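You operate a simulated robot arm through the tools that you are given. There is no shell and no other tool.

You are at the controls of a simulated robot arm. One attempt, no reset.

Task
Fit the clean green basket in well one and start the pump.
Fine: lid closed and strainer switched to well one first; watch the gauge reach the green; no oil on the floor; the other baskets stay.

The check looks at the end state, three seconds after you hand in, the way a careful person would. Anything else that was tipped, shoved, dropped, spilled or broken makes it a failure. A push-on lid holds only when it is set on centred and level and pressed home; a screw cap is set on level and turned clockwise until tight.

Robot
A 7-joint arm with a fingered hand, fixed in place. Base frame: the origin is on the floor under the middle of its stand, x ahead of it, y to its left, z up. Readings come in m, degrees, newtons and seconds.
It reaches about 1.023 m from its shoulder. Its first joint turns from -166.0 to 166.0 degrees. Payload 4 kg.
The tool frame sits at the grasp point between the pads (the TCP): z along the fingers, y along the line on which they close. The tips reach 0.03 m beyond it. The gripper opens to 0.104 m; its body begins 0.035 m behind the TCP. The gripper is a hand of 4 fingers: y runs from the thumb to the fingers, the wrist lies at [-0.015, -0.113, -0.19] in the tool frame, and closing takes about 1.5 s.
Orientation is that of the tool frame in the base frame, as a unit quaternion [w, x, y, z]. With the fingers straight down and the wrist toward the robot, the tool's x, y and z point along [0, 1, 0], [1, 0, 0] and [0, 0, -1] of the base frame.

Tools
- The arm moves only by the tool arm_command. Its arguments are lists of equal length, an entry for each row: "xyz": the shift along the tool's x, y, z in cm, a list of three; "delta_rot": the turn, a rotation vector about the tool's x, y, z in degrees, a list of three. In form: {"xyz": [[dx, dy, dz], ...], "delta_rot": [[wx, wy, wz], ...]}. A call has 1 to 20 rows; each row shifts and turns the commanded pose from where the row before left it, along the tool's axes as they then stand. "fingers" is the gripper command, from -1 (shut) to 1 (fully open), values between in proportion, set as the call begins (left out, the last holds). A row lasts 0.2 s, in which the tool goes at most 0.05 m and 8.6 degrees; a call with a longer step from one row to the next is refused whole, and so is a gripper value outside its range. A pose out of reach is approached as far as the arm can. The call stops where the force on the tool passes 90 N (or 10 N more than at its start, if that is more) or the arm is blocked; 0.2 s more then pass. The fingers move at their own pace (about 0.153 m/s each) and stop on an object; they squeeze with about 24 N. The grip force told is the motor's: it shows also when the fingers shut on nothing. Time passes only in rows, and 0.2 s behind the last, so rows that do not move let the fingers close. It gives the time, the measured TCP pose, the force on the tool (base axes), the opening and the grip force at its end, in the units of the frame above (readings bear some noise), with the torque about the TCP (base axes, N m) and any sound that the robot's microphone picked up.
- Cameras (640 x 400 px; columns grow to the right, rows downward): "scene" is fixed at [0.2123, 0.4939, 1.2661]; the picture's right is [-0.73, -0.69, 0.00], its down [-0.38, 0.40, -0.83] and it looks along [0.57, -0.61, -0.55] (base axes); focal length 364 px, centre (320, 200). "wrist" rides on the gripper at [0.061, -0.092, -0.13] in the tool frame; the picture's right is [-0.81, 0.28, -0.52], its down [-0.53, -0.71, 0.46] and it looks along [-0.24, 0.64, 0.72] (tool axes); focal length 275 px, centre (320, 200). There is no depth. A picture from a camera that has moved, and an enlarged one, comes with that camera's place and axes in the base frame and with its lens. The place of the scene camera against the robot may be out by one fixed shift of up to 0.012 m in any direction.
- capture(camera): a new picture of that camera. It takes no simulated time.
- finger_targets(index, middle, ring, thumb_bend, thumb_turn): sets how far each is bent, from 0 (flat) to 100 (curled in); at 30 the hand is open as for a grip, at 70 the pads meet at the TCP. One left out holds its place. A second passes; each finger stops where it meets its share of the squeeze, and holds until it gets a number again. A gripper value or a shape takes the hand back. It gives what a move gives, with no picture; readings hold the bend of each and the force on the fingers (four entries, about 0 where the hand has none), thumb and palm. thumb_turn goes from beside the hand (0) to across from the fingers (100), as for a grip.
- set_grasp(shape): the hand has 4 fingers and takes this shape, open, in about a second: jaw (thumb against the fingers, like two jaws); tri (thumb and two fingers); tip (a fingertip pinch); poke (one finger out to press); point (the index stretched); flat (the hand flat); cup (the hand cupped); fist (a fist). The gripper value then closes the fingers along that shape, each until it touches; the sizes above hold for jaw. It gives what a move gives, with no picture.
- close_up(camera, box): a new picture of the part [left, top, right, bottom] of that camera's present view, enlarged. It takes no simulated time.
- hand_in(): hands the job in; it is judged then, once.

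Places have to be worked out from the pictures, the camera data and where the tool is seen. Open the gripper and draw the arm clear of the work before you hand the job in, unless the task says otherwise.

The tools are called after "Emit:" by a JSON object that holds its "fn" and its "kwargs". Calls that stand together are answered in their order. arm_command: Moves the arm, as the interface text tells. Its arguments: {"type":"object","properties":{"xyz":{"type":"array","items":{"type":"array","items":{"type":"number"}}},"delta_rot":{"type":"array","items":{"type":"array","items":{"type":"number"}}},"fingers":{"type":"number"}},"required":["xyz","delta_rot"]} The other tools are called the same way: set_grasp (shape) gives the hand a shape; finger_targets (index, middle, ring, thumb_bend, thumb_turn) moves the fingers one by one; capture (camera) takes a picture; close_up (camera, box) takes an enlarged picture of a part of a camera's view; hand_in () hands the job in.

At the start:

```text
t: 0.0
tool_pos: [0.7364, -0.0187, 0.9617]
tcp_rot: [0.001, 0.708, 0.706, 0.0]
contact_force: [0.3, 0.1, -0.2]
torque: [0.0, 0.01, -0.01]
opening: 0.1037
finger_force: 0.0
shape: jaw
bend: [30.0, 30.0, 30.0, 30.0, 98.0]
finger forces: [0.0, 0.0, 0.1, 0.0, 0.0, 0.0]
```

scene: 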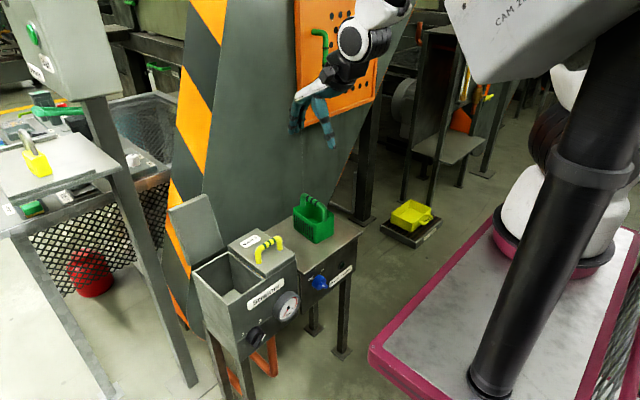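
wrist: 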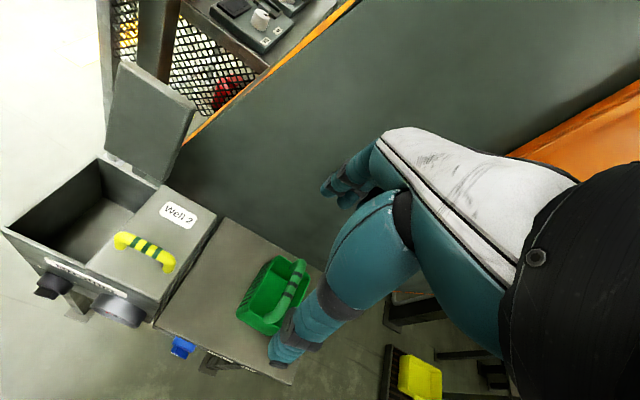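

I'll look closer at the strainer, the baskets and the controls before moving anything.

Emit:
{"fn": "close_up", "kwargs": {"camera": "scene", "box": [160, 180, 360, 305]}}

Emit:
{"fn": "close_up", "kwargs": {"camera": "scene", "box": [200, 260, 360, 360]}}

Emit:
{"fn": "close_up", "kwargs": {"camera": "wrist", "box": [0, 140, 320, 390]}}

Emit:
{"fn": "close_up", "kwargs": {"camera": "scene", "box": [0, 0, 200, 220]}}

```text
3.20 times, centred on (260, 242) of scene
camera zoom: at [0.2123, 0.4939, 1.2661], right [-0.73, -0.69, 0.0], down [-0.38, 0.4, -0.83], along [0.57, -0.61, -0.55], focal length 1165 px, centre (512, 64)
```

zoom: 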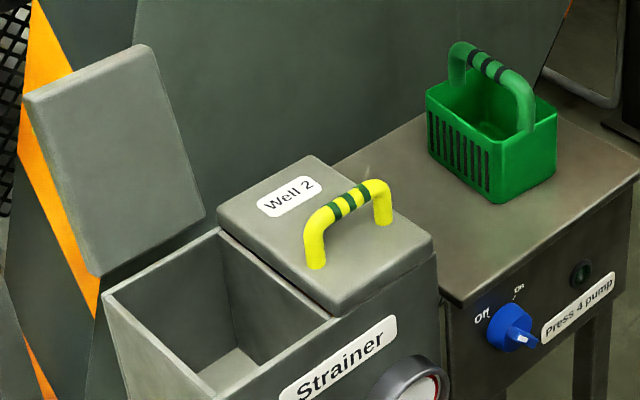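

```text
4.00 times, centred on (280, 310) of scene
camera zoom: at [0.2123, 0.4939, 1.2661], right [-0.73, -0.69, 0.0], down [-0.38, 0.4, -0.83], along [0.57, -0.61, -0.55], focal length 1456 px, centre (480, -240)
```

zoom: 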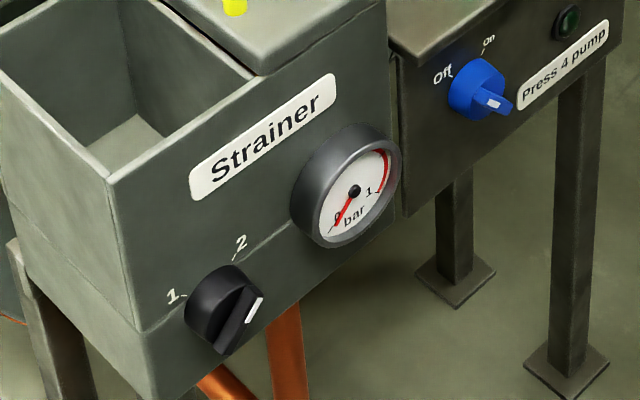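

```text
1.60 times, centred on (160, 265) of wrist
camera zoom: at [0.6431, 0.0429, 1.0909], right [0.27, -0.81, 0.52], down [-0.71, -0.53, -0.46], along [0.64, -0.24, -0.72], focal length 440 px, centre (576, 96)
```

zoom: 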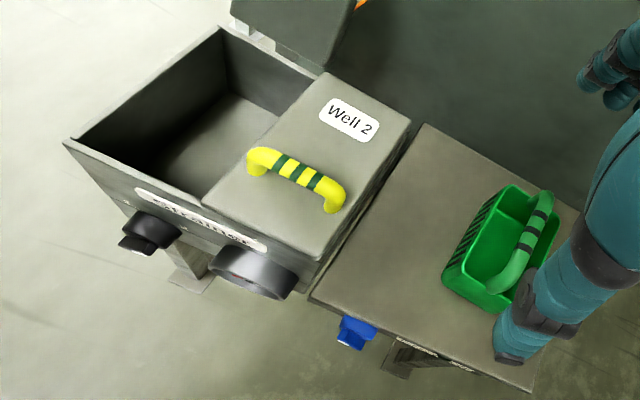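

```text
1.82 times, centred on (100, 110) of scene
camera zoom: at [0.2123, 0.4939, 1.2661], right [-0.73, -0.69, 0.0], down [-0.38, 0.4, -0.83], along [0.57, -0.61, -0.55], focal length 662 px, centre (720, 364)
```

zoom: 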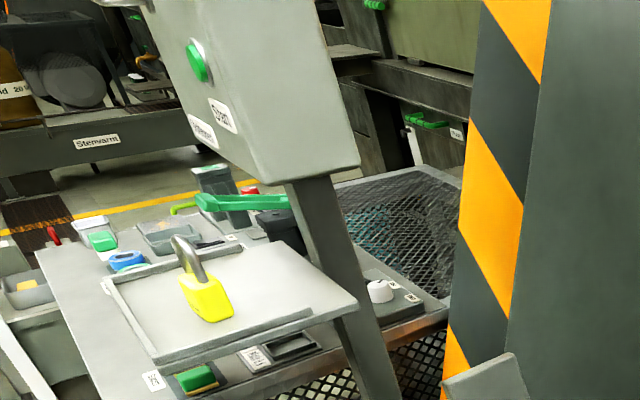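

The strainer front faces the robot: well 1 is open with its hinged lid leaning back, the selector seems to point at 2, and the pump knob is on the table's front. I'll back the hand off a little to see the front panel and the area near the robot.

Emit:
{"fn": "arm_command", "kwargs": {"xyz": [[0, -4, 0], [0, -4, 0], [0, -4, 0], [0, -4, 0], [0, 0, 0]], "delta_rot": [[0, 0, 0], [0, 0, 0], [0, 0, 0], [0, 0, 0], [0, 0, 0]]}}

Emit:
{"fn": "capture", "kwargs": {"camera": "wrist"}}

Emit:
{"fn": "capture", "kwargs": {"camera": "scene"}}

```text
t: 1.2
tool_pos: [0.642, 0.0008, 0.9955]
tcp_rot: [-0.002, 0.708, 0.706, -0.001]
contact_force: [-0.6, -0.6, -0.1]
torque: [-0.01, 0.0, 0.0]
opening: 0.1041
finger_force: 0.2
shape: jaw
bend: [30.0, 30.0, 30.0, 30.0, 97.0]
finger forces: [0.0, 0.1, 0.0, 0.0, 0.0, 0.1]
out of reach, approached as far as the arm can: row 2, 3, 4
```

```text
taken
camera wrist: at [0.5494, 0.0628, 1.1242], right [0.27, -0.81, 0.52], down [-0.72, -0.53, -0.45], along [0.64, -0.25, -0.73], focal length 275 px, centre (320, 200)
```

wrist: 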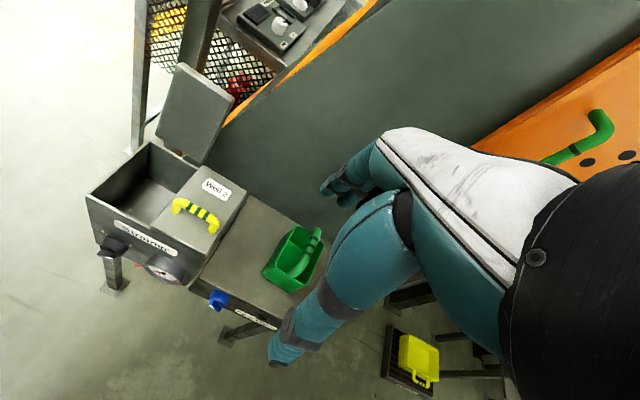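

```text
taken
```

scene: 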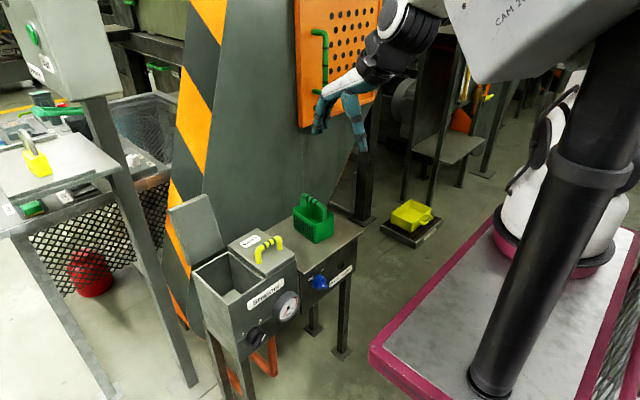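

The hand is stopped at x≈0.64, the near limit for this orientation. I'll take enlarged pictures from here to measure the box, lid, knobs and basket.

Emit:
{"fn": "close_up", "kwargs": {"camera": "wrist", "box": [80, 130, 250, 236]}}

Emit:
{"fn": "close_up", "kwargs": {"camera": "wrist", "box": [90, 220, 340, 376]}}

Emit:
{"fn": "close_up", "kwargs": {"camera": "scene", "box": [230, 280, 310, 330]}}

Emit:
{"fn": "close_up", "kwargs": {"camera": "scene", "box": [295, 250, 359, 290]}}

Emit:
{"fn": "close_up", "kwargs": {"camera": "scene", "box": [360, 100, 640, 275]}}

```text
3.76 times, centred on (165, 183) of wrist
camera zoom: at [0.5494, 0.0628, 1.1242], right [0.27, -0.81, 0.52], down [-0.72, -0.53, -0.45], along [0.64, -0.25, -0.73], focal length 1036 px, centre (904, 264)
```

zoom: 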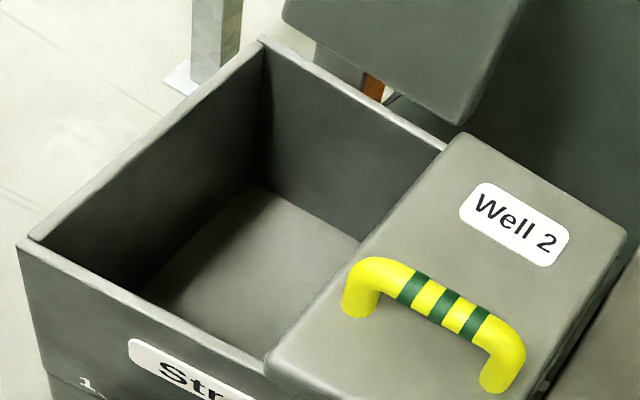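

```text
2.56 times, centred on (215, 298) of wrist
camera zoom: at [0.5494, 0.0628, 1.1242], right [0.27, -0.81, 0.52], down [-0.72, -0.53, -0.45], along [0.64, -0.25, -0.73], focal length 705 px, centre (589, -51)
```

zoom: 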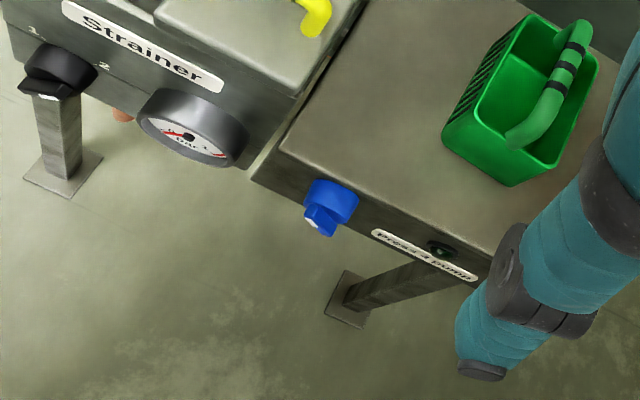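

```text
8.00 times, centred on (270, 305) of scene
camera zoom: at [0.2123, 0.4939, 1.2661], right [-0.73, -0.69, 0.0], down [-0.38, 0.4, -0.83], along [0.57, -0.61, -0.55], focal length 2912 px, centre (720, -640)
```

zoom: 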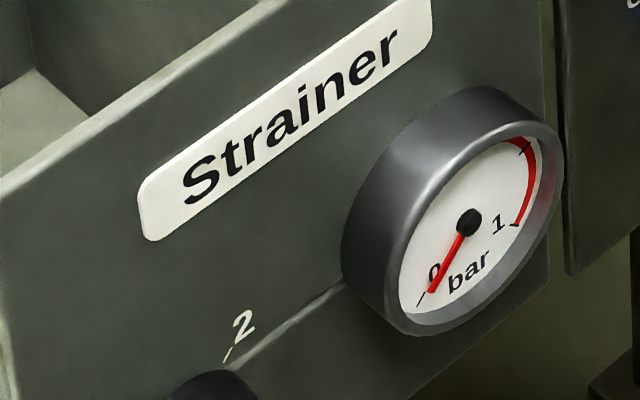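

```text
10.00 times, centred on (327, 270) of scene
camera zoom: at [0.2123, 0.4939, 1.2661], right [-0.73, -0.69, 0.0], down [-0.38, 0.4, -0.83], along [0.57, -0.61, -0.55], focal length 3640 px, centre (250, -500)
```

zoom: 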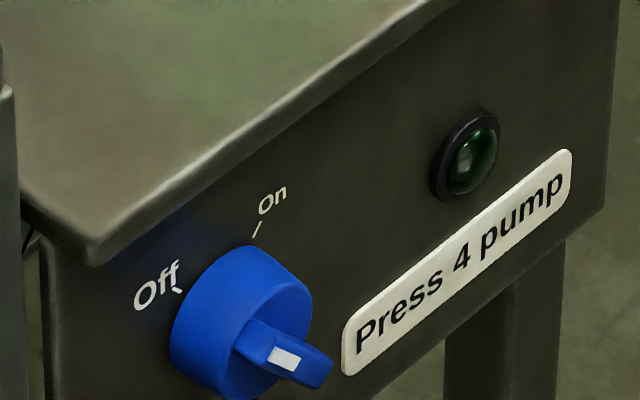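

```text
2.29 times, centred on (500, 188) of scene
camera zoom: at [0.2123, 0.4939, 1.2661], right [-0.73, -0.69, 0.0], down [-0.38, 0.4, -0.83], along [0.57, -0.61, -0.55], focal length 832 px, centre (-91, 229)
```

zoom: 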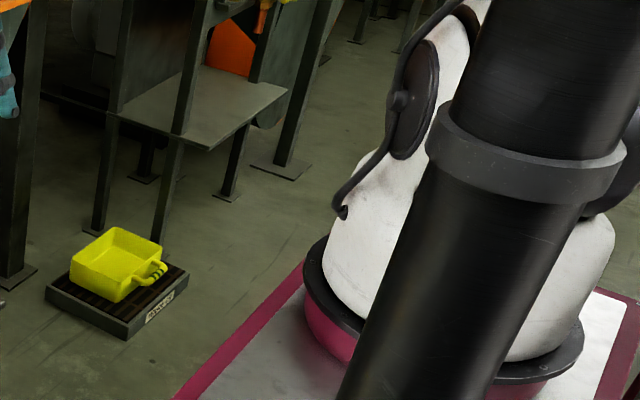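

I'll zoom in on the basket and its handle from both cameras to get its position, height and yaw.

Emit:
{"fn": "close_up", "kwargs": {"camera": "wrist", "box": [230, 210, 342, 280]}}

Emit:
{"fn": "close_up", "kwargs": {"camera": "scene", "box": [274, 180, 354, 230]}}

Emit:
{"fn": "close_up", "kwargs": {"camera": "scene", "box": [160, 185, 240, 235]}}

Emit:
{"fn": "close_up", "kwargs": {"camera": "wrist", "box": [120, 50, 264, 140]}}

```text
5.71 times, centred on (286, 245) of wrist
camera zoom: at [0.5494, 0.0628, 1.1242], right [0.27, -0.81, 0.52], down [-0.72, -0.53, -0.45], along [0.64, -0.25, -0.73], focal length 1573 px, centre (514, -57)
```

zoom: 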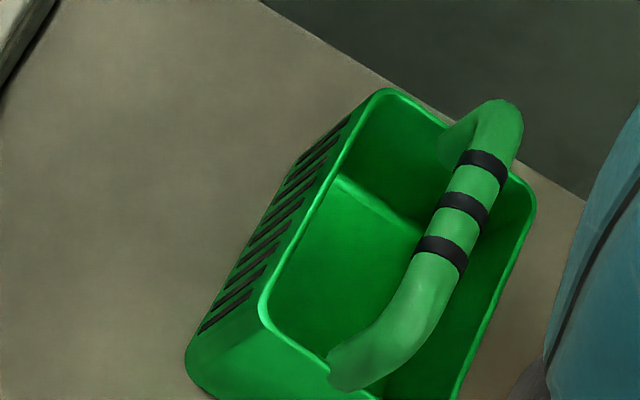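

```text
8.00 times, centred on (314, 205) of scene
camera zoom: at [0.2123, 0.4939, 1.2661], right [-0.73, -0.69, 0.0], down [-0.38, 0.4, -0.83], along [0.57, -0.61, -0.55], focal length 2912 px, centre (368, 160)
```

zoom: 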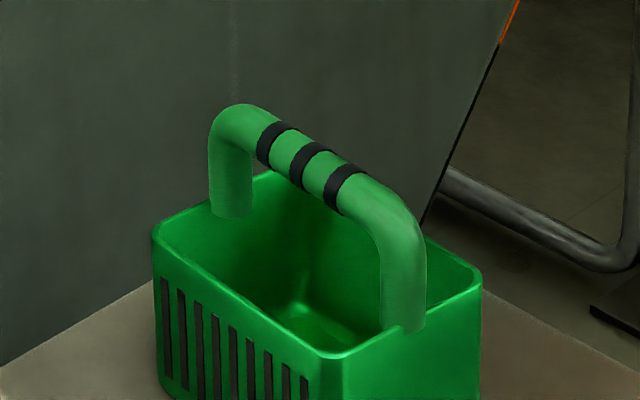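

```text
8.00 times, centred on (200, 210) of scene
camera zoom: at [0.2123, 0.4939, 1.2661], right [-0.73, -0.69, 0.0], down [-0.38, 0.4, -0.83], along [0.57, -0.61, -0.55], focal length 2912 px, centre (1280, 120)
```

zoom: 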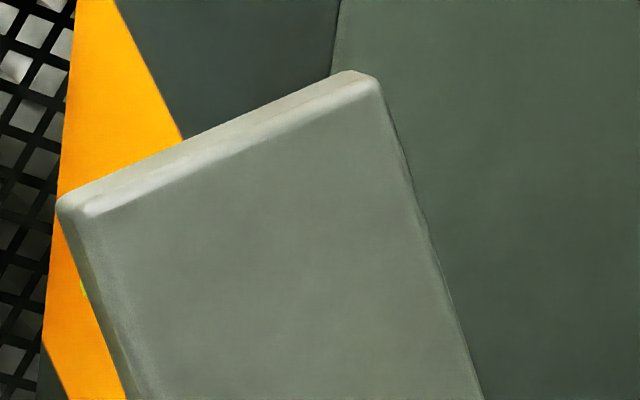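

```text
4.44 times, centred on (192, 95) of wrist
camera zoom: at [0.5494, 0.0628, 1.1242], right [0.27, -0.81, 0.52], down [-0.72, -0.53, -0.45], along [0.64, -0.25, -0.73], focal length 1224 px, centre (889, 667)
```

zoom: 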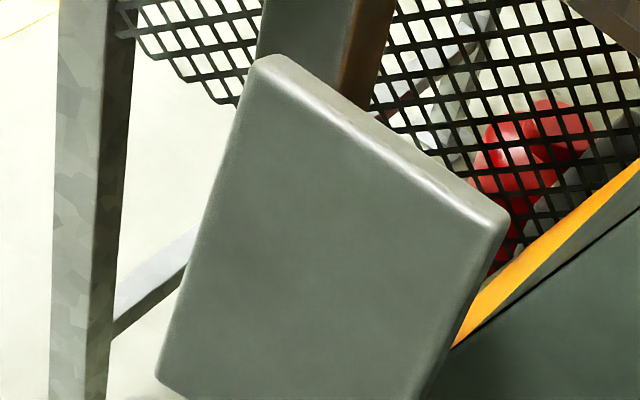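

Rough estimate puts the handle bar at about (0.79, -0.08, 0.74), running roughly along x. So the grip has to close along y, and I'll move the hand forward again and begin yawing it 90° at height.

Emit:
{"fn": "arm_command", "kwargs": {"xyz": [[0, 4, 0], [0, 4, 0], [0, 4, 0], [0, 4, 0], [0, 0, 0]], "delta_rot": [[0, 0, 0], [0, 0, 0], [0, 0, 0], [0, 0, 0], [0, 0, 0]]}}

```text
t: 2.4
tool_pos: [0.8052, 0.0011, 0.9941]
tcp_rot: [0.0, 0.707, 0.708, 0.0]
contact_force: [0.8, 0.3, -0.1]
torque: [0.01, 0.01, 0.0]
opening: 0.1037
finger_force: 0.1
shape: jaw
bend: [30.0, 30.0, 30.0, 30.0, 98.0]
finger forces: [0.1, 0.0, 0.1, 0.0, 0.0, 0.1]
```

The pose is now (0.805, 0.001, 0.994). I'll yaw the hand +90° about the tool z axis at this height.

Emit:
{"fn": "arm_command", "kwargs": {"xyz": [[0, 0, 0], [0, 0, 0], [0, 0, 0], [0, 0, 0], [0, 0, 0], [0, 0, 0], [0, 0, 0], [0, 0, 0], [0, 0, 0], [0, 0, 0], [0, 0, 0], [0, 0, 0], [0, 0, 0]], "delta_rot": [[0, 0, 7.5], [0, 0, 7.5], [0, 0, 7.5], [0, 0, 7.5], [0, 0, 7.5], [0, 0, 7.5], [0, 0, 7.5], [0, 0, 7.5], [0, 0, 7.5], [0, 0, 7.5], [0, 0, 7.5], [0, 0, 7.5], [0, 0, 0]]}}

Emit:
{"fn": "capture", "kwargs": {"camera": "wrist"}}

Emit:
{"fn": "capture", "kwargs": {"camera": "scene"}}

```text
t: 5.2
tool_pos: [0.8039, 0.0025, 0.9959]
tcp_rot: [0.0, 1.0, -0.001, 0.001]
contact_force: [-0.1, -1.1, -1.1]
torque: [0.0, -0.01, -0.01]
opening: 0.1039
finger_force: 0.0
shape: jaw
bend: [30.0, 30.0, 30.0, 30.0, 98.0]
finger forces: [0.0, 0.0, 0.0, 0.1, 0.1, 0.1]
```

```text
taken
camera wrist: at [0.8634, 0.0939, 1.1248], right [-0.81, -0.27, 0.52], down [-0.53, 0.71, -0.46], along [-0.24, -0.64, -0.72], focal length 275 px, centre (320, 200)
```

wrist: 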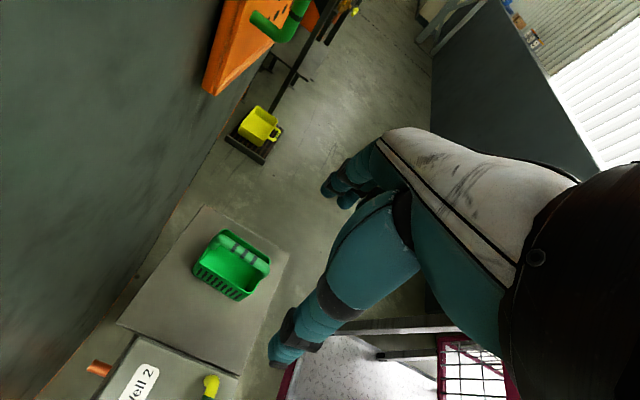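

```text
taken
```

scene: 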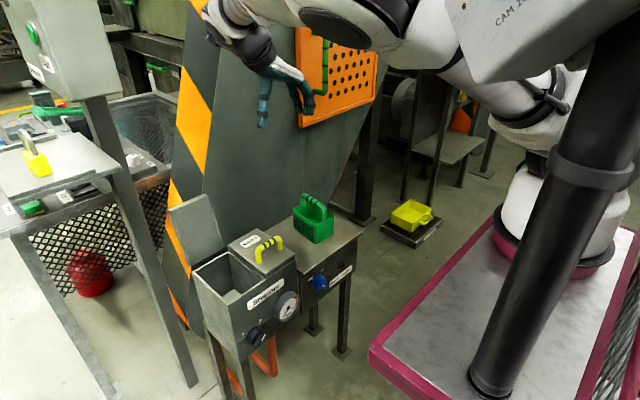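

Yaw reached. A close-up of the basket from this new viewpoint will pin down its position.

Emit:
{"fn": "close_up", "kwargs": {"camera": "wrist", "box": [180, 220, 292, 290]}}

Emit:
{"fn": "close_up", "kwargs": {"camera": "wrist", "box": [80, 200, 300, 400]}}

Emit:
{"fn": "close_up", "kwargs": {"camera": "scene", "box": [200, 0, 500, 188]}}

```text
5.71 times, centred on (236, 255) of wrist
camera zoom: at [0.8634, 0.0939, 1.1248], right [-0.81, -0.27, 0.52], down [-0.53, 0.71, -0.46], along [-0.24, -0.64, -0.72], focal length 1573 px, centre (800, -114)
```

zoom: 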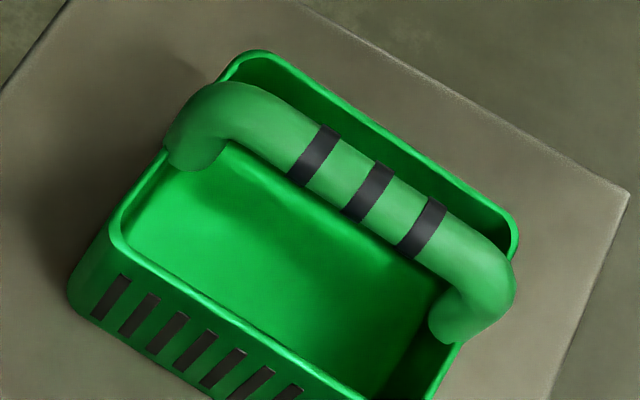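

```text
2.00 times, centred on (190, 300) of wrist
camera zoom: at [0.8634, 0.0939, 1.1248], right [-0.81, -0.27, 0.52], down [-0.53, 0.71, -0.46], along [-0.24, -0.64, -0.72], focal length 551 px, centre (580, 0)
```

zoom: 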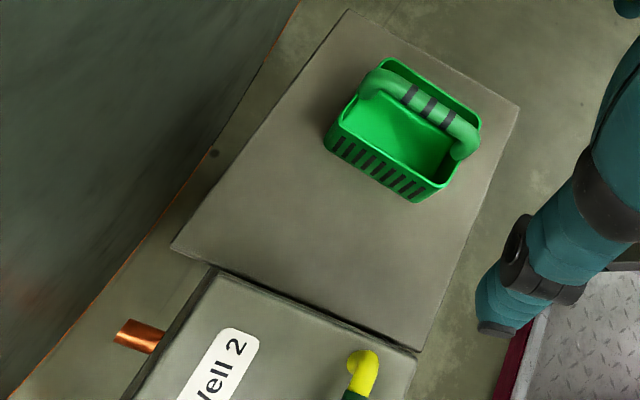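

```text
2.13 times, centred on (350, 94) of scene
camera zoom: at [0.2123, 0.4939, 1.2661], right [-0.73, -0.69, 0.0], down [-0.38, 0.4, -0.83], along [0.57, -0.61, -0.55], focal length 774 px, centre (256, 426)
```

zoom: 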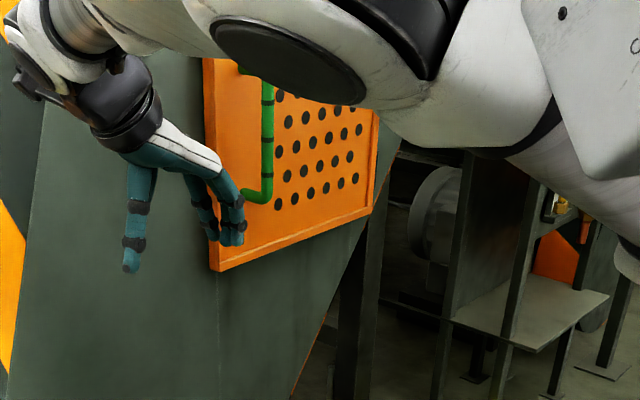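

The handle bar triangulates consistently to (0.810, -0.094, 0.705) with a yaw of about -6°; rim z≈0.664, table z≈0.587. I'll move above it, align, and go down to z≈0.80 before checking.

Emit:
{"fn": "arm_command", "kwargs": {"xyz": [[0.55, 3.2, 0], [0, 3.2, 0], [0, 3.25, 0], [0, 0, 0], [0, 0, 4], [0, 0, 4], [0, 0, 4], [0, 0, 4], [0, 0, 3.5], [0, 0, 0]], "delta_rot": [[0, 0, 0], [0, 0, 0], [0, 0, 0], [0, 0, 6], [0, 0, 0], [0, 0, 0], [0, 0, 0], [0, 0, 0], [0, 0, 0], [0, 0, 0]], "fingers": 1}}

Emit:
{"fn": "capture", "kwargs": {"camera": "wrist"}}

Emit:
{"fn": "close_up", "kwargs": {"camera": "scene", "box": [250, 130, 370, 255]}}

```text
t: 7.4
tool_pos: [0.8099, -0.0949, 0.7986]
tcp_rot: [0.0, 0.999, -0.054, 0.0]
contact_force: [0.1, -0.1, -0.8]
torque: [-0.02, 0.02, -0.05]
opening: 0.104
finger_force: 0.0
shape: jaw
bend: [30.0, 30.0, 30.0, 30.0, 98.0]
finger forces: [0.0, 0.0, 0.0, 0.0, 0.1, 0.0]
```

```text
taken
camera wrist: at [0.8786, -0.0089, 0.9286], right [-0.83, -0.19, 0.52], down [-0.45, 0.77, -0.46], along [-0.31, -0.61, -0.72], focal length 275 px, centre (320, 200)
```

wrist: 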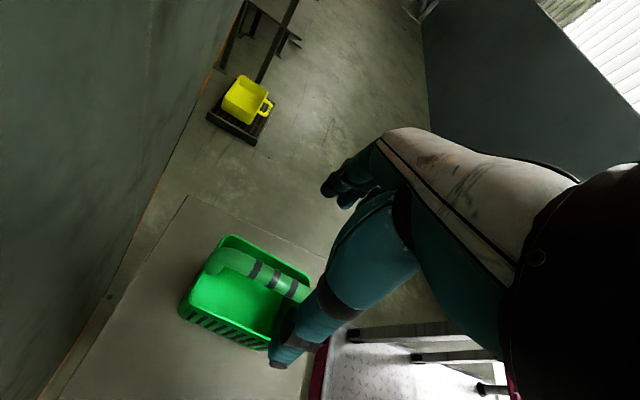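

```text
3.20 times, centred on (310, 192) of scene
camera zoom: at [0.2123, 0.4939, 1.2661], right [-0.73, -0.69, 0.0], down [-0.38, 0.4, -0.83], along [0.57, -0.61, -0.55], focal length 1165 px, centre (352, 224)
```

zoom: 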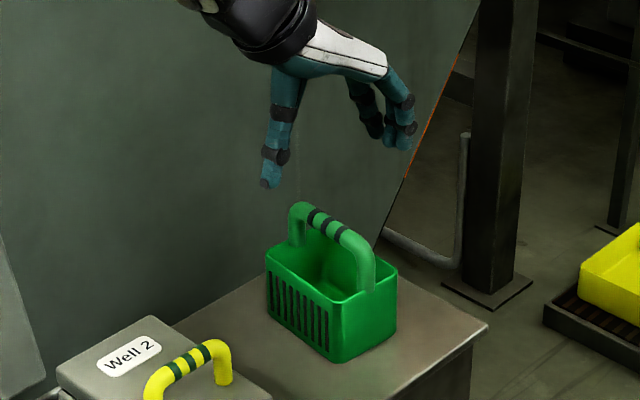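

TCP sits directly above the handle's middle band in both views. I'll descend to z≈0.715 so the bar ends up between the pads, about 1 cm beyond the TCP.

Emit:
{"fn": "arm_command", "kwargs": {"xyz": [[0, 0, 2.5], [0, 0, 2], [0, 0, 2], [0, 0, 1.85], [0, 0, 0]], "delta_rot": [[0, 0, 0], [0, 0, 0], [0, 0, 0], [0, 0, 0], [0, 0, 0]]}}

Emit:
{"fn": "close_up", "kwargs": {"camera": "wrist", "box": [120, 180, 400, 400]}}

Emit:
{"fn": "close_up", "kwargs": {"camera": "scene", "box": [270, 150, 366, 240]}}

```text
t: 8.6
tool_pos: [0.8083, -0.0938, 0.7164]
tcp_rot: [0.0, 0.999, -0.053, 0.0]
contact_force: [-0.8, 0.2, 0.3]
torque: [-0.02, 0.02, -0.01]
opening: 0.1037
finger_force: 0.0
shape: jaw
bend: [30.0, 30.0, 30.0, 30.0, 98.0]
finger forces: [0.1, 0.0, 0.0, 0.0, 0.0, 0.1]
```

```text
1.82 times, centred on (260, 290) of wrist
camera zoom: at [0.8775, -0.0097, 0.8462], right [-0.83, -0.19, 0.52], down [-0.45, 0.77, -0.45], along [-0.31, -0.61, -0.73], focal length 500 px, centre (429, 36)
```

zoom: 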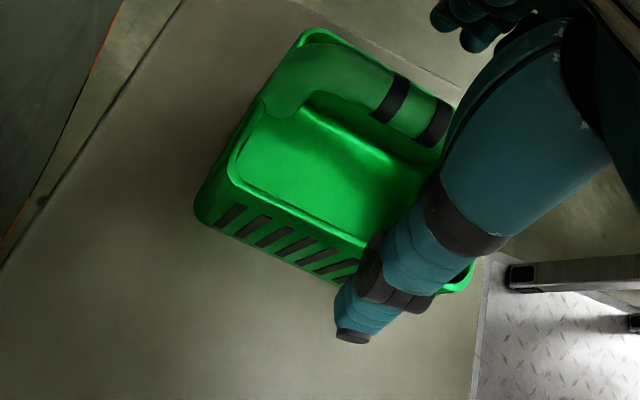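

```text
4.44 times, centred on (318, 195) of scene
camera zoom: at [0.2123, 0.4939, 1.2661], right [-0.73, -0.69, 0.0], down [-0.38, 0.4, -0.83], along [0.57, -0.61, -0.55], focal length 1618 px, centre (329, 222)
```

zoom: 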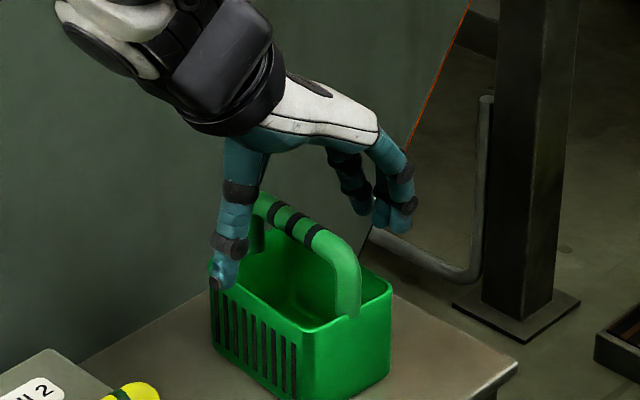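

Thumb is on the +y side and the fingers on the -y side of the bar. I'll close on the handle.

Emit:
{"fn": "arm_command", "kwargs": {"xyz": [[0, 0, 0], [0, 0, 0], [0, 0, 0], [0, 0, 0], [0, 0, 0], [0, 0, 0], [0, 0, 0], [0, 0, 0], [0, 0, 0], [0, 0, 0]], "delta_rot": [[0, 0, 0], [0, 0, 0], [0, 0, 0], [0, 0, 0], [0, 0, 0], [0, 0, 0], [0, 0, 0], [0, 0, 0], [0, 0, 0], [0, 0, 0]], "fingers": -1}}

Emit:
{"fn": "close_up", "kwargs": {"camera": "wrist", "box": [120, 180, 400, 400]}}

Emit:
{"fn": "close_up", "kwargs": {"camera": "scene", "box": [270, 150, 366, 240]}}

```text
t: 10.8
tool_pos: [0.8077, -0.0951, 0.7173]
tcp_rot: [0.0, 0.999, -0.054, 0.0]
contact_force: [0.8, 0.0, -1.7]
torque: [-0.02, 0.01, -0.03]
opening: 0.0074
finger_force: 24.0
shape: jaw
bend: [72.0, 71.0, 70.0, 77.0, 100.0]
finger forces: [11.4, 2.8, 1.7, 0.0, 16.0, 0.0]
```

```text
1.82 times, centred on (260, 290) of wrist
camera zoom: at [0.8775, -0.0097, 0.8464], right [-0.83, -0.19, 0.52], down [-0.45, 0.77, -0.45], along [-0.31, -0.61, -0.72], focal length 500 px, centre (429, 36)
```

zoom: 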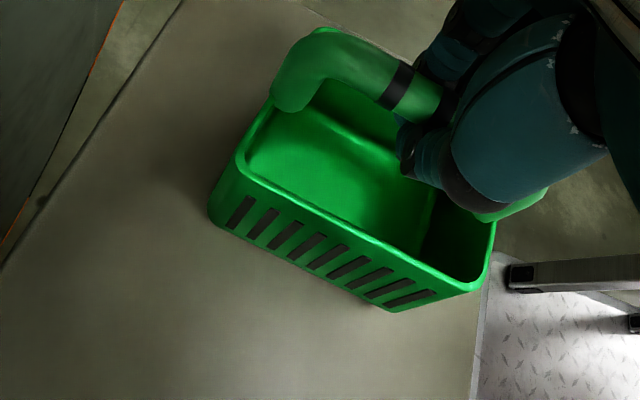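

```text
4.44 times, centred on (318, 195) of scene
camera zoom: at [0.2123, 0.4939, 1.2661], right [-0.73, -0.69, 0.0], down [-0.38, 0.4, -0.83], along [0.57, -0.61, -0.55], focal length 1618 px, centre (329, 222)
```

zoom: 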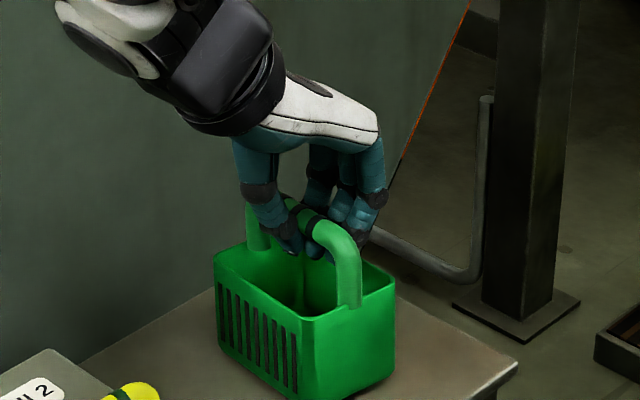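

The grip holds (thumb 16 N, fingers 11 N). I'll lift gently and check the basket hangs level.

Emit:
{"fn": "arm_command", "kwargs": {"xyz": [[0, 0, -1], [0, 0, -1.5], [0, 0, -2], [0, 0, -2], [0, 0, 0], [0, 0, 0]], "delta_rot": [[0, 0, 0], [0, 0, 0], [0, 0, 0], [0, 0, 0], [0, 0, 0], [0, 0, 0]]}}

Emit:
{"fn": "close_up", "kwargs": {"camera": "wrist", "box": [120, 180, 400, 400]}}

Emit:
{"fn": "close_up", "kwargs": {"camera": "scene", "box": [250, 110, 380, 240]}}

```text
t: 12.2
tool_pos: [0.8079, -0.0957, 0.7832]
tcp_rot: [0.001, 0.999, -0.053, 0.0]
contact_force: [0.6, 1.4, -2.4]
torque: [-0.03, 0.03, 0.01]
opening: 0.0075
finger_force: 24.5
shape: jaw
bend: [72.0, 71.0, 70.0, 77.0, 100.0]
finger forces: [11.4, 2.5, 1.8, 0.0, 15.7, 0.0]
```

```text
1.82 times, centred on (260, 290) of wrist
camera zoom: at [0.8766, -0.0102, 0.9126], right [-0.83, -0.19, 0.52], down [-0.45, 0.77, -0.46], along [-0.31, -0.61, -0.72], focal length 500 px, centre (429, 36)
```

zoom: 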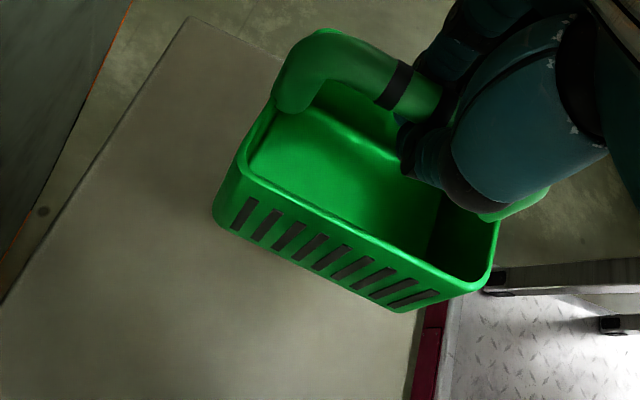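

```text
3.08 times, centred on (315, 175) of scene
camera zoom: at [0.2123, 0.4939, 1.2661], right [-0.73, -0.69, 0.0], down [-0.38, 0.4, -0.83], along [0.57, -0.61, -0.55], focal length 1120 px, centre (335, 277)
```

zoom: 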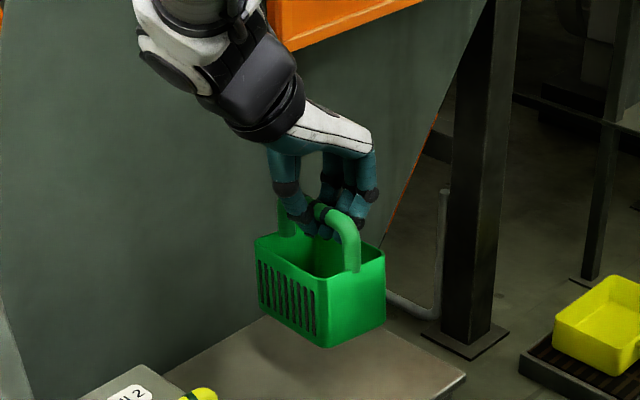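

The basket is lifted level and aligned with the hand. I'll raise it well above the lid-2 handle, then carry it over toward well one at travel height.

Emit:
{"fn": "arm_command", "kwargs": {"xyz": [[0, 0, -4], [0, 0, -4], [0, 0, -4], [0, 0, -3], [0, 0, 0], [0, -3.5, 0], [0, -4, 0], [0, -4, 0], [0, -4, 0], [0, -4, 0], [0, -4, 0], [0, -3, 0], [0, 0, 0], [0, 0, 0]], "delta_rot": [[0, 0, 0], [0, 0, 0], [0, 0, 0], [0, 0, 0], [0, 0, -6], [0, 0, 0], [0, 0, 0], [0, 0, 0], [0, 0, 0], [0, 0, 0], [0, 0, 0], [0, 0, 0], [0, 0, 0], [0, 0, 0]]}}

Emit:
{"fn": "capture", "kwargs": {"camera": "wrist"}}

Emit:
{"fn": "capture", "kwargs": {"camera": "scene"}}

```text
t: 15.2
tool_pos: [0.8073, 0.1694, 0.9315]
tcp_rot: [0.0, 1.0, 0.0, -0.001]
contact_force: [-0.5, -0.1, -1.9]
torque: [0.0, -0.02, -0.04]
opening: 0.0075
finger_force: 23.8
shape: jaw
bend: [72.0, 71.0, 70.0, 77.0, 100.0]
finger forces: [11.5, 0.1, 1.6, 0.1, 15.0, 0.0]
```

```text
taken
camera wrist: at [0.8677, 0.2616, 1.0612], right [-0.81, -0.27, 0.52], down [-0.53, 0.71, -0.46], along [-0.24, -0.64, -0.72], focal length 275 px, centre (320, 200)
```

wrist: 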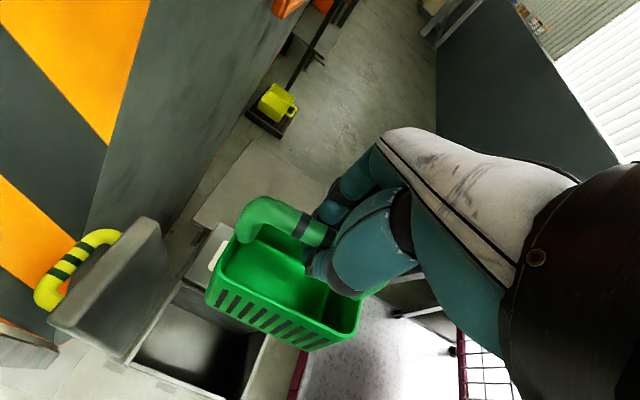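

```text
taken
```

scene: 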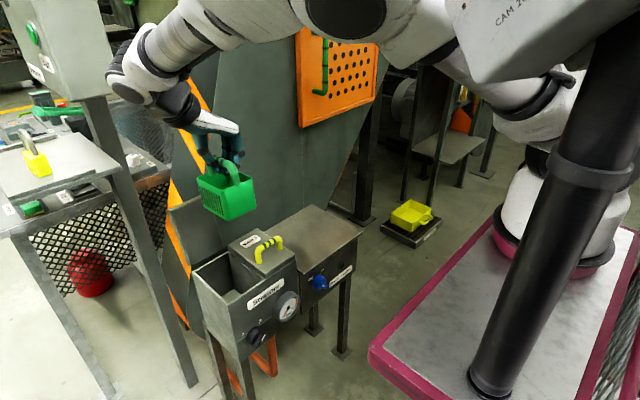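

The view shows that lid 1 has its own yellow handle on its back side. I'll zoom in to fix the well's edges relative to the basket.

Emit:
{"fn": "close_up", "kwargs": {"camera": "wrist", "box": [20, 210, 324, 400]}}

Emit:
{"fn": "close_up", "kwargs": {"camera": "scene", "box": [150, 150, 310, 350]}}

```text
2.11 times, centred on (172, 305) of wrist
camera zoom: at [0.8677, 0.2616, 1.0612], right [-0.81, -0.27, 0.52], down [-0.53, 0.71, -0.46], along [-0.24, -0.64, -0.72], focal length 580 px, centre (632, -21)
```

zoom: 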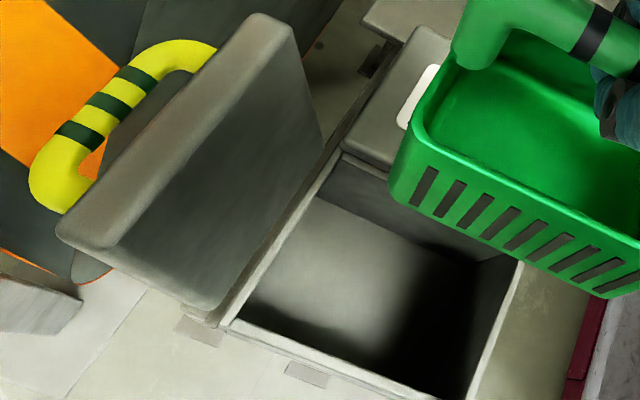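

```text
2.00 times, centred on (230, 250) of scene
camera zoom: at [0.2123, 0.4939, 1.2661], right [-0.73, -0.69, 0.0], down [-0.38, 0.4, -0.83], along [0.57, -0.61, -0.55], focal length 728 px, centre (500, 100)
```

zoom: 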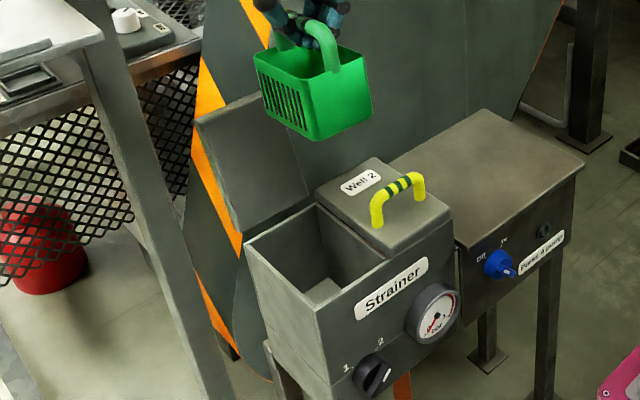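

The box top comes out at z≈0.638, with the well inner area about x 0.733–0.866, y 0.153–0.249. I'll zoom in on the basket to see how it sits relative to the hand.

Emit:
{"fn": "close_up", "kwargs": {"camera": "scene", "box": [180, 140, 276, 230]}}

Emit:
{"fn": "close_up", "kwargs": {"camera": "wrist", "box": [195, 180, 415, 360]}}

Emit:
{"fn": "close_up", "kwargs": {"camera": "scene", "box": [160, 180, 320, 300]}}

```text
4.44 times, centred on (228, 185) of scene
camera zoom: at [0.2123, 0.4939, 1.2661], right [-0.73, -0.69, 0.0], down [-0.38, 0.4, -0.83], along [0.57, -0.61, -0.55], focal length 1618 px, centre (729, 267)
```

zoom: 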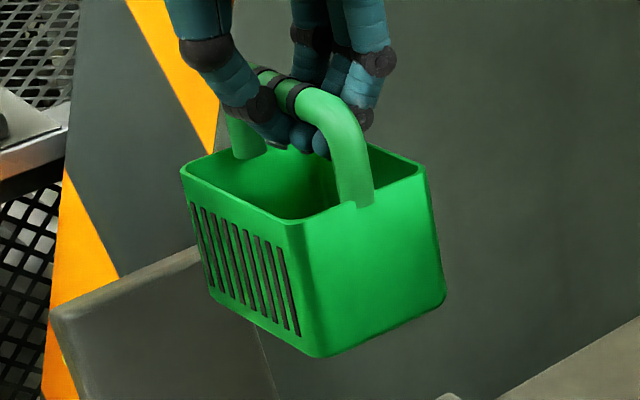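

```text
2.22 times, centred on (305, 270) of wrist
camera zoom: at [0.8677, 0.2616, 1.0612], right [-0.81, -0.27, 0.52], down [-0.53, 0.71, -0.46], along [-0.24, -0.64, -0.72], focal length 612 px, centre (353, 44)
```

zoom: 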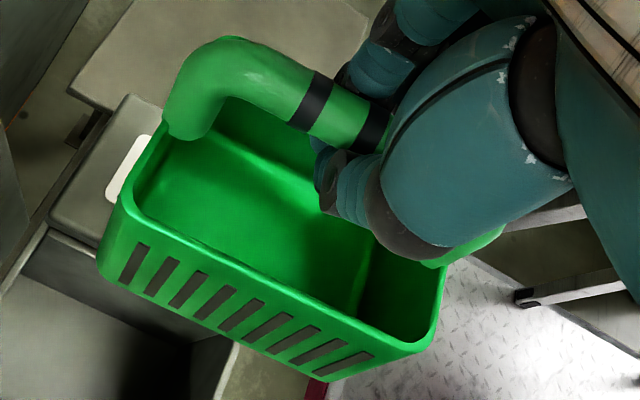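

```text
3.33 times, centred on (240, 240) of scene
camera zoom: at [0.2123, 0.4939, 1.2661], right [-0.73, -0.69, 0.0], down [-0.38, 0.4, -0.83], along [0.57, -0.61, -0.55], focal length 1214 px, centre (587, 67)
```

zoom: 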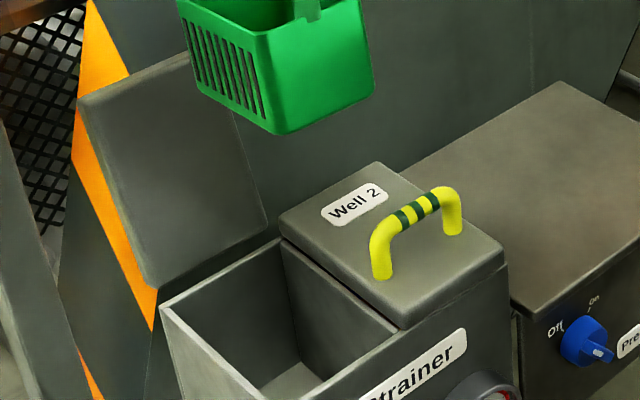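

The basket hangs centred under the TCP within a few mm. I'll shift to about (0.799, 0.203) over the well's centre and lower until the bottom is just above the rim.

Emit:
{"fn": "arm_command", "kwargs": {"xyz": [[-0.8, -1.7, 0], [0, -1.7, 0], [0, 0, 3], [0, 0, 3], [0, 0, 3], [0, 0, 2], [0, 0, 2], [0, 0, 1.5], [0, 0, 0], [0, 0, 0]], "delta_rot": [[0, 0, 0], [0, 0, 0], [0, 0, 0], [0, 0, 0], [0, 0, 0], [0, 0, 0], [0, 0, 0], [0, 0, 0], [0, 0, 0], [0, 0, 0]]}}

Emit:
{"fn": "close_up", "kwargs": {"camera": "scene", "box": [160, 180, 320, 300]}}

Emit:
{"fn": "close_up", "kwargs": {"camera": "wrist", "box": [60, 180, 415, 400]}}

```text
t: 17.4
tool_pos: [0.8026, 0.204, 0.786]
tcp_rot: [-0.001, 1.0, -0.001, 0.001]
contact_force: [0.1, 0.6, -1.9]
torque: [0.0, 0.01, -0.01]
opening: 0.0071
finger_force: 24.1
shape: jaw
bend: [72.0, 71.0, 70.0, 77.0, 100.0]
finger forces: [11.5, 0.0, 1.6, 0.0, 15.0, 0.0]
```

```text
3.33 times, centred on (240, 240) of scene
camera zoom: at [0.2123, 0.4939, 1.2661], right [-0.73, -0.69, 0.0], down [-0.38, 0.4, -0.83], along [0.57, -0.61, -0.55], focal length 1214 px, centre (587, 67)
```

zoom: 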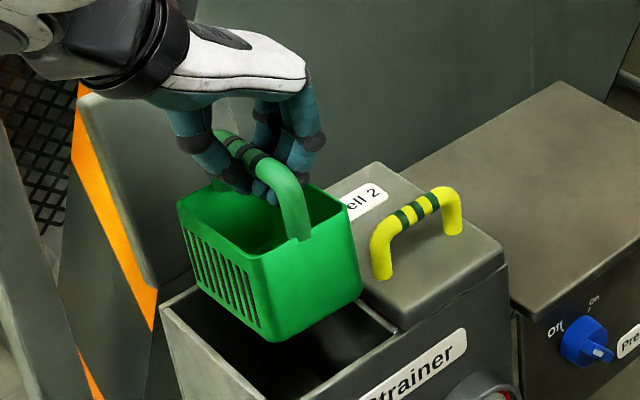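

```text
1.80 times, centred on (238, 290) of wrist
camera zoom: at [0.8614, 0.295, 0.9166], right [-0.81, -0.27, 0.52], down [-0.53, 0.71, -0.45], along [-0.24, -0.64, -0.72], focal length 496 px, centre (469, 38)
```

zoom: 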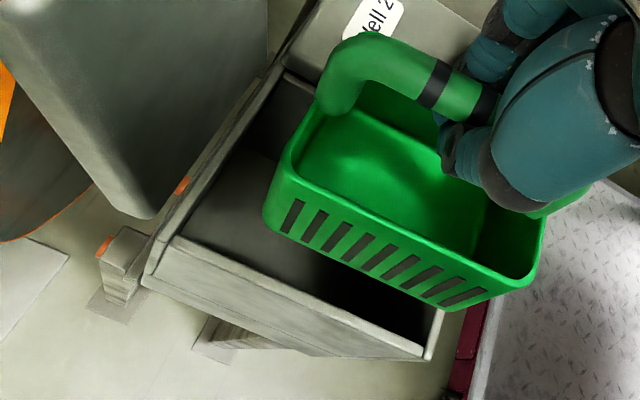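

I'll zoom in to judge the basket's yaw against the well edges before going further down.

Emit:
{"fn": "close_up", "kwargs": {"camera": "scene", "box": [196, 215, 268, 290]}}

Emit:
{"fn": "close_up", "kwargs": {"camera": "wrist", "box": [130, 230, 380, 400]}}

```text
5.33 times, centred on (232, 252) of scene
camera zoom: at [0.2123, 0.4939, 1.2661], right [-0.73, -0.69, 0.0], down [-0.38, 0.4, -0.83], along [0.57, -0.61, -0.55], focal length 1942 px, centre (789, -80)
```

zoom: 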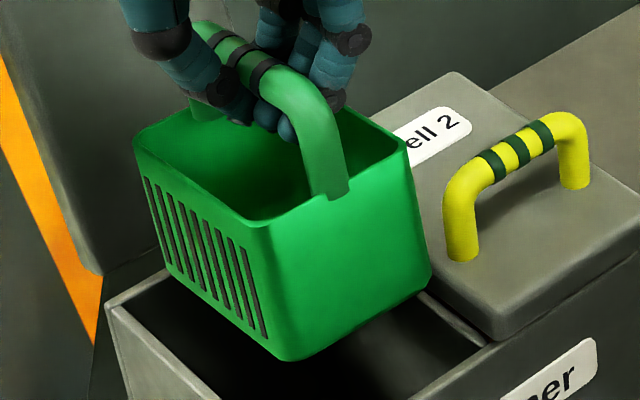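

```text
2.35 times, centred on (255, 315) of wrist
camera zoom: at [0.8614, 0.295, 0.9166], right [-0.81, -0.27, 0.52], down [-0.53, 0.71, -0.45], along [-0.24, -0.64, -0.72], focal length 648 px, centre (473, -71)
```

zoom: 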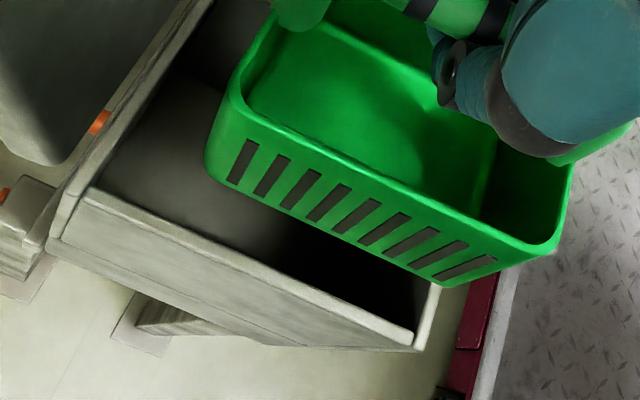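

Yaw and tilt are within a few degrees and the basket bottom is centred in the well opening. I'll lower it most of the way in, with a small trim of -2 mm x and +2 mm y.

Emit:
{"fn": "arm_command", "kwargs": {"xyz": [[-0.2, -0.2, 2], [0, 0, 2], [0, 0, 2], [0, 0, 2], [0, 0, 2], [0, 0, 1.5], [0, 0, 0], [0, 0, 0]], "delta_rot": [[0, 0, 0], [0, 0, 0], [0, 0, 0], [0, 0, 0], [0, 0, 0], [0, 0, 0], [0, 0, 0], [0, 0, 0]]}}

Emit:
{"fn": "close_up", "kwargs": {"camera": "scene", "box": [180, 200, 290, 300]}}

Emit:
{"fn": "close_up", "kwargs": {"camera": "wrist", "box": [100, 190, 400, 400]}}

```text
t: 19.2
tool_pos: [0.8003, 0.2072, 0.6713]
tcp_rot: [0.0, 1.0, -0.001, 0.0]
contact_force: [0.4, 0.1, -2.4]
torque: [-0.04, -0.01, -0.03]
opening: 0.0074
finger_force: 24.2
shape: jaw
bend: [72.0, 71.0, 70.0, 77.0, 100.0]
finger forces: [11.6, 0.0, 1.7, 0.0, 15.0, 0.0]
```

```text
4.00 times, centred on (235, 250) of scene
camera zoom: at [0.2123, 0.4939, 1.2661], right [-0.73, -0.69, 0.0], down [-0.38, 0.4, -0.83], along [0.57, -0.61, -0.55], focal length 1456 px, centre (660, 0)
```

zoom: 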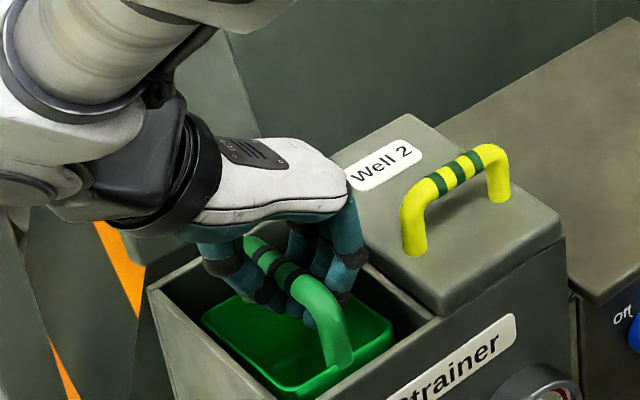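

```text
1.90 times, centred on (250, 295) of wrist
camera zoom: at [0.8591, 0.2983, 0.8009], right [-0.81, -0.27, 0.52], down [-0.53, 0.71, -0.46], along [-0.24, -0.64, -0.72], focal length 524 px, centre (453, 19)
```

zoom: 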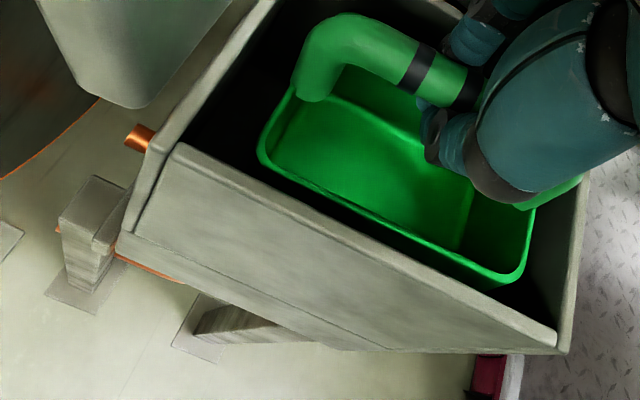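

The basket is inside the well with clearance all round. I'll lower in small steps until the bottom touches.

Emit:
{"fn": "arm_command", "kwargs": {"xyz": [[0, 0.2, 0.5], [0, 0, 0.5], [0, 0, 0.5], [0, 0, 0.5], [0, 0, 0]], "delta_rot": [[0, 0, 0], [0, 0, 0], [0, 0, 0], [0, 0, 0], [0, 0, 0]]}}

```text
t: 20.4
tool_pos: [0.8003, 0.2052, 0.6525]
tcp_rot: [-0.001, 1.0, -0.001, 0.0]
contact_force: [-0.3, 0.1, -1.1]
torque: [-0.01, 0.02, -0.02]
opening: 0.0073
finger_force: 23.6
shape: jaw
bend: [72.0, 71.0, 70.0, 77.0, 100.0]
finger forces: [11.7, 0.0, 1.7, 0.0, 15.1, 0.0]
```

No contact yet (force about -1 N). I'll continue in 5 mm steps.

Emit:
{"fn": "arm_command", "kwargs": {"xyz": [[0, 0, 0.4], [0, 0, 0.4], [0, 0, 0]], "delta_rot": [[0, 0, 0], [0, 0, 0], [0, 0, 0]]}}

Emit:
{"fn": "close_up", "kwargs": {"camera": "scene", "box": [180, 200, 290, 300]}}

```text
t: 21.2
tool_pos: [0.7993, 0.2039, 0.6432]
tcp_rot: [0.0, 1.0, 0.0, 0.0]
contact_force: [-1.0, 0.1, -2.2]
torque: [0.02, 0.0, -0.01]
opening: 0.0073
finger_force: 24.5
shape: jaw
bend: [72.0, 71.0, 70.0, 77.0, 100.0]
finger forces: [11.6, 0.0, 1.7, 0.1, 15.0, 0.1]
```

```text
4.00 times, centred on (235, 250) of scene
camera zoom: at [0.2123, 0.4939, 1.2661], right [-0.73, -0.69, 0.0], down [-0.38, 0.4, -0.83], along [0.57, -0.61, -0.55], focal length 1456 px, centre (660, 0)
```

zoom: 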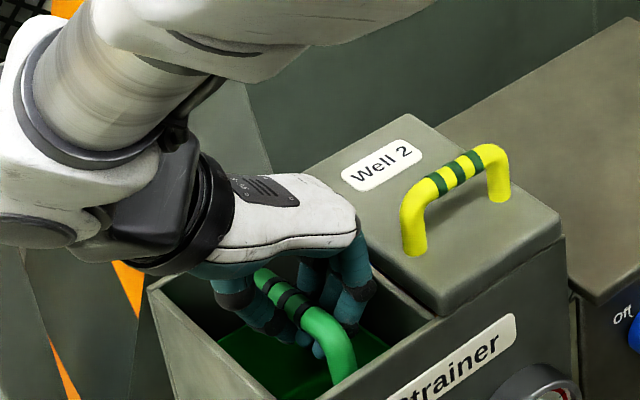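

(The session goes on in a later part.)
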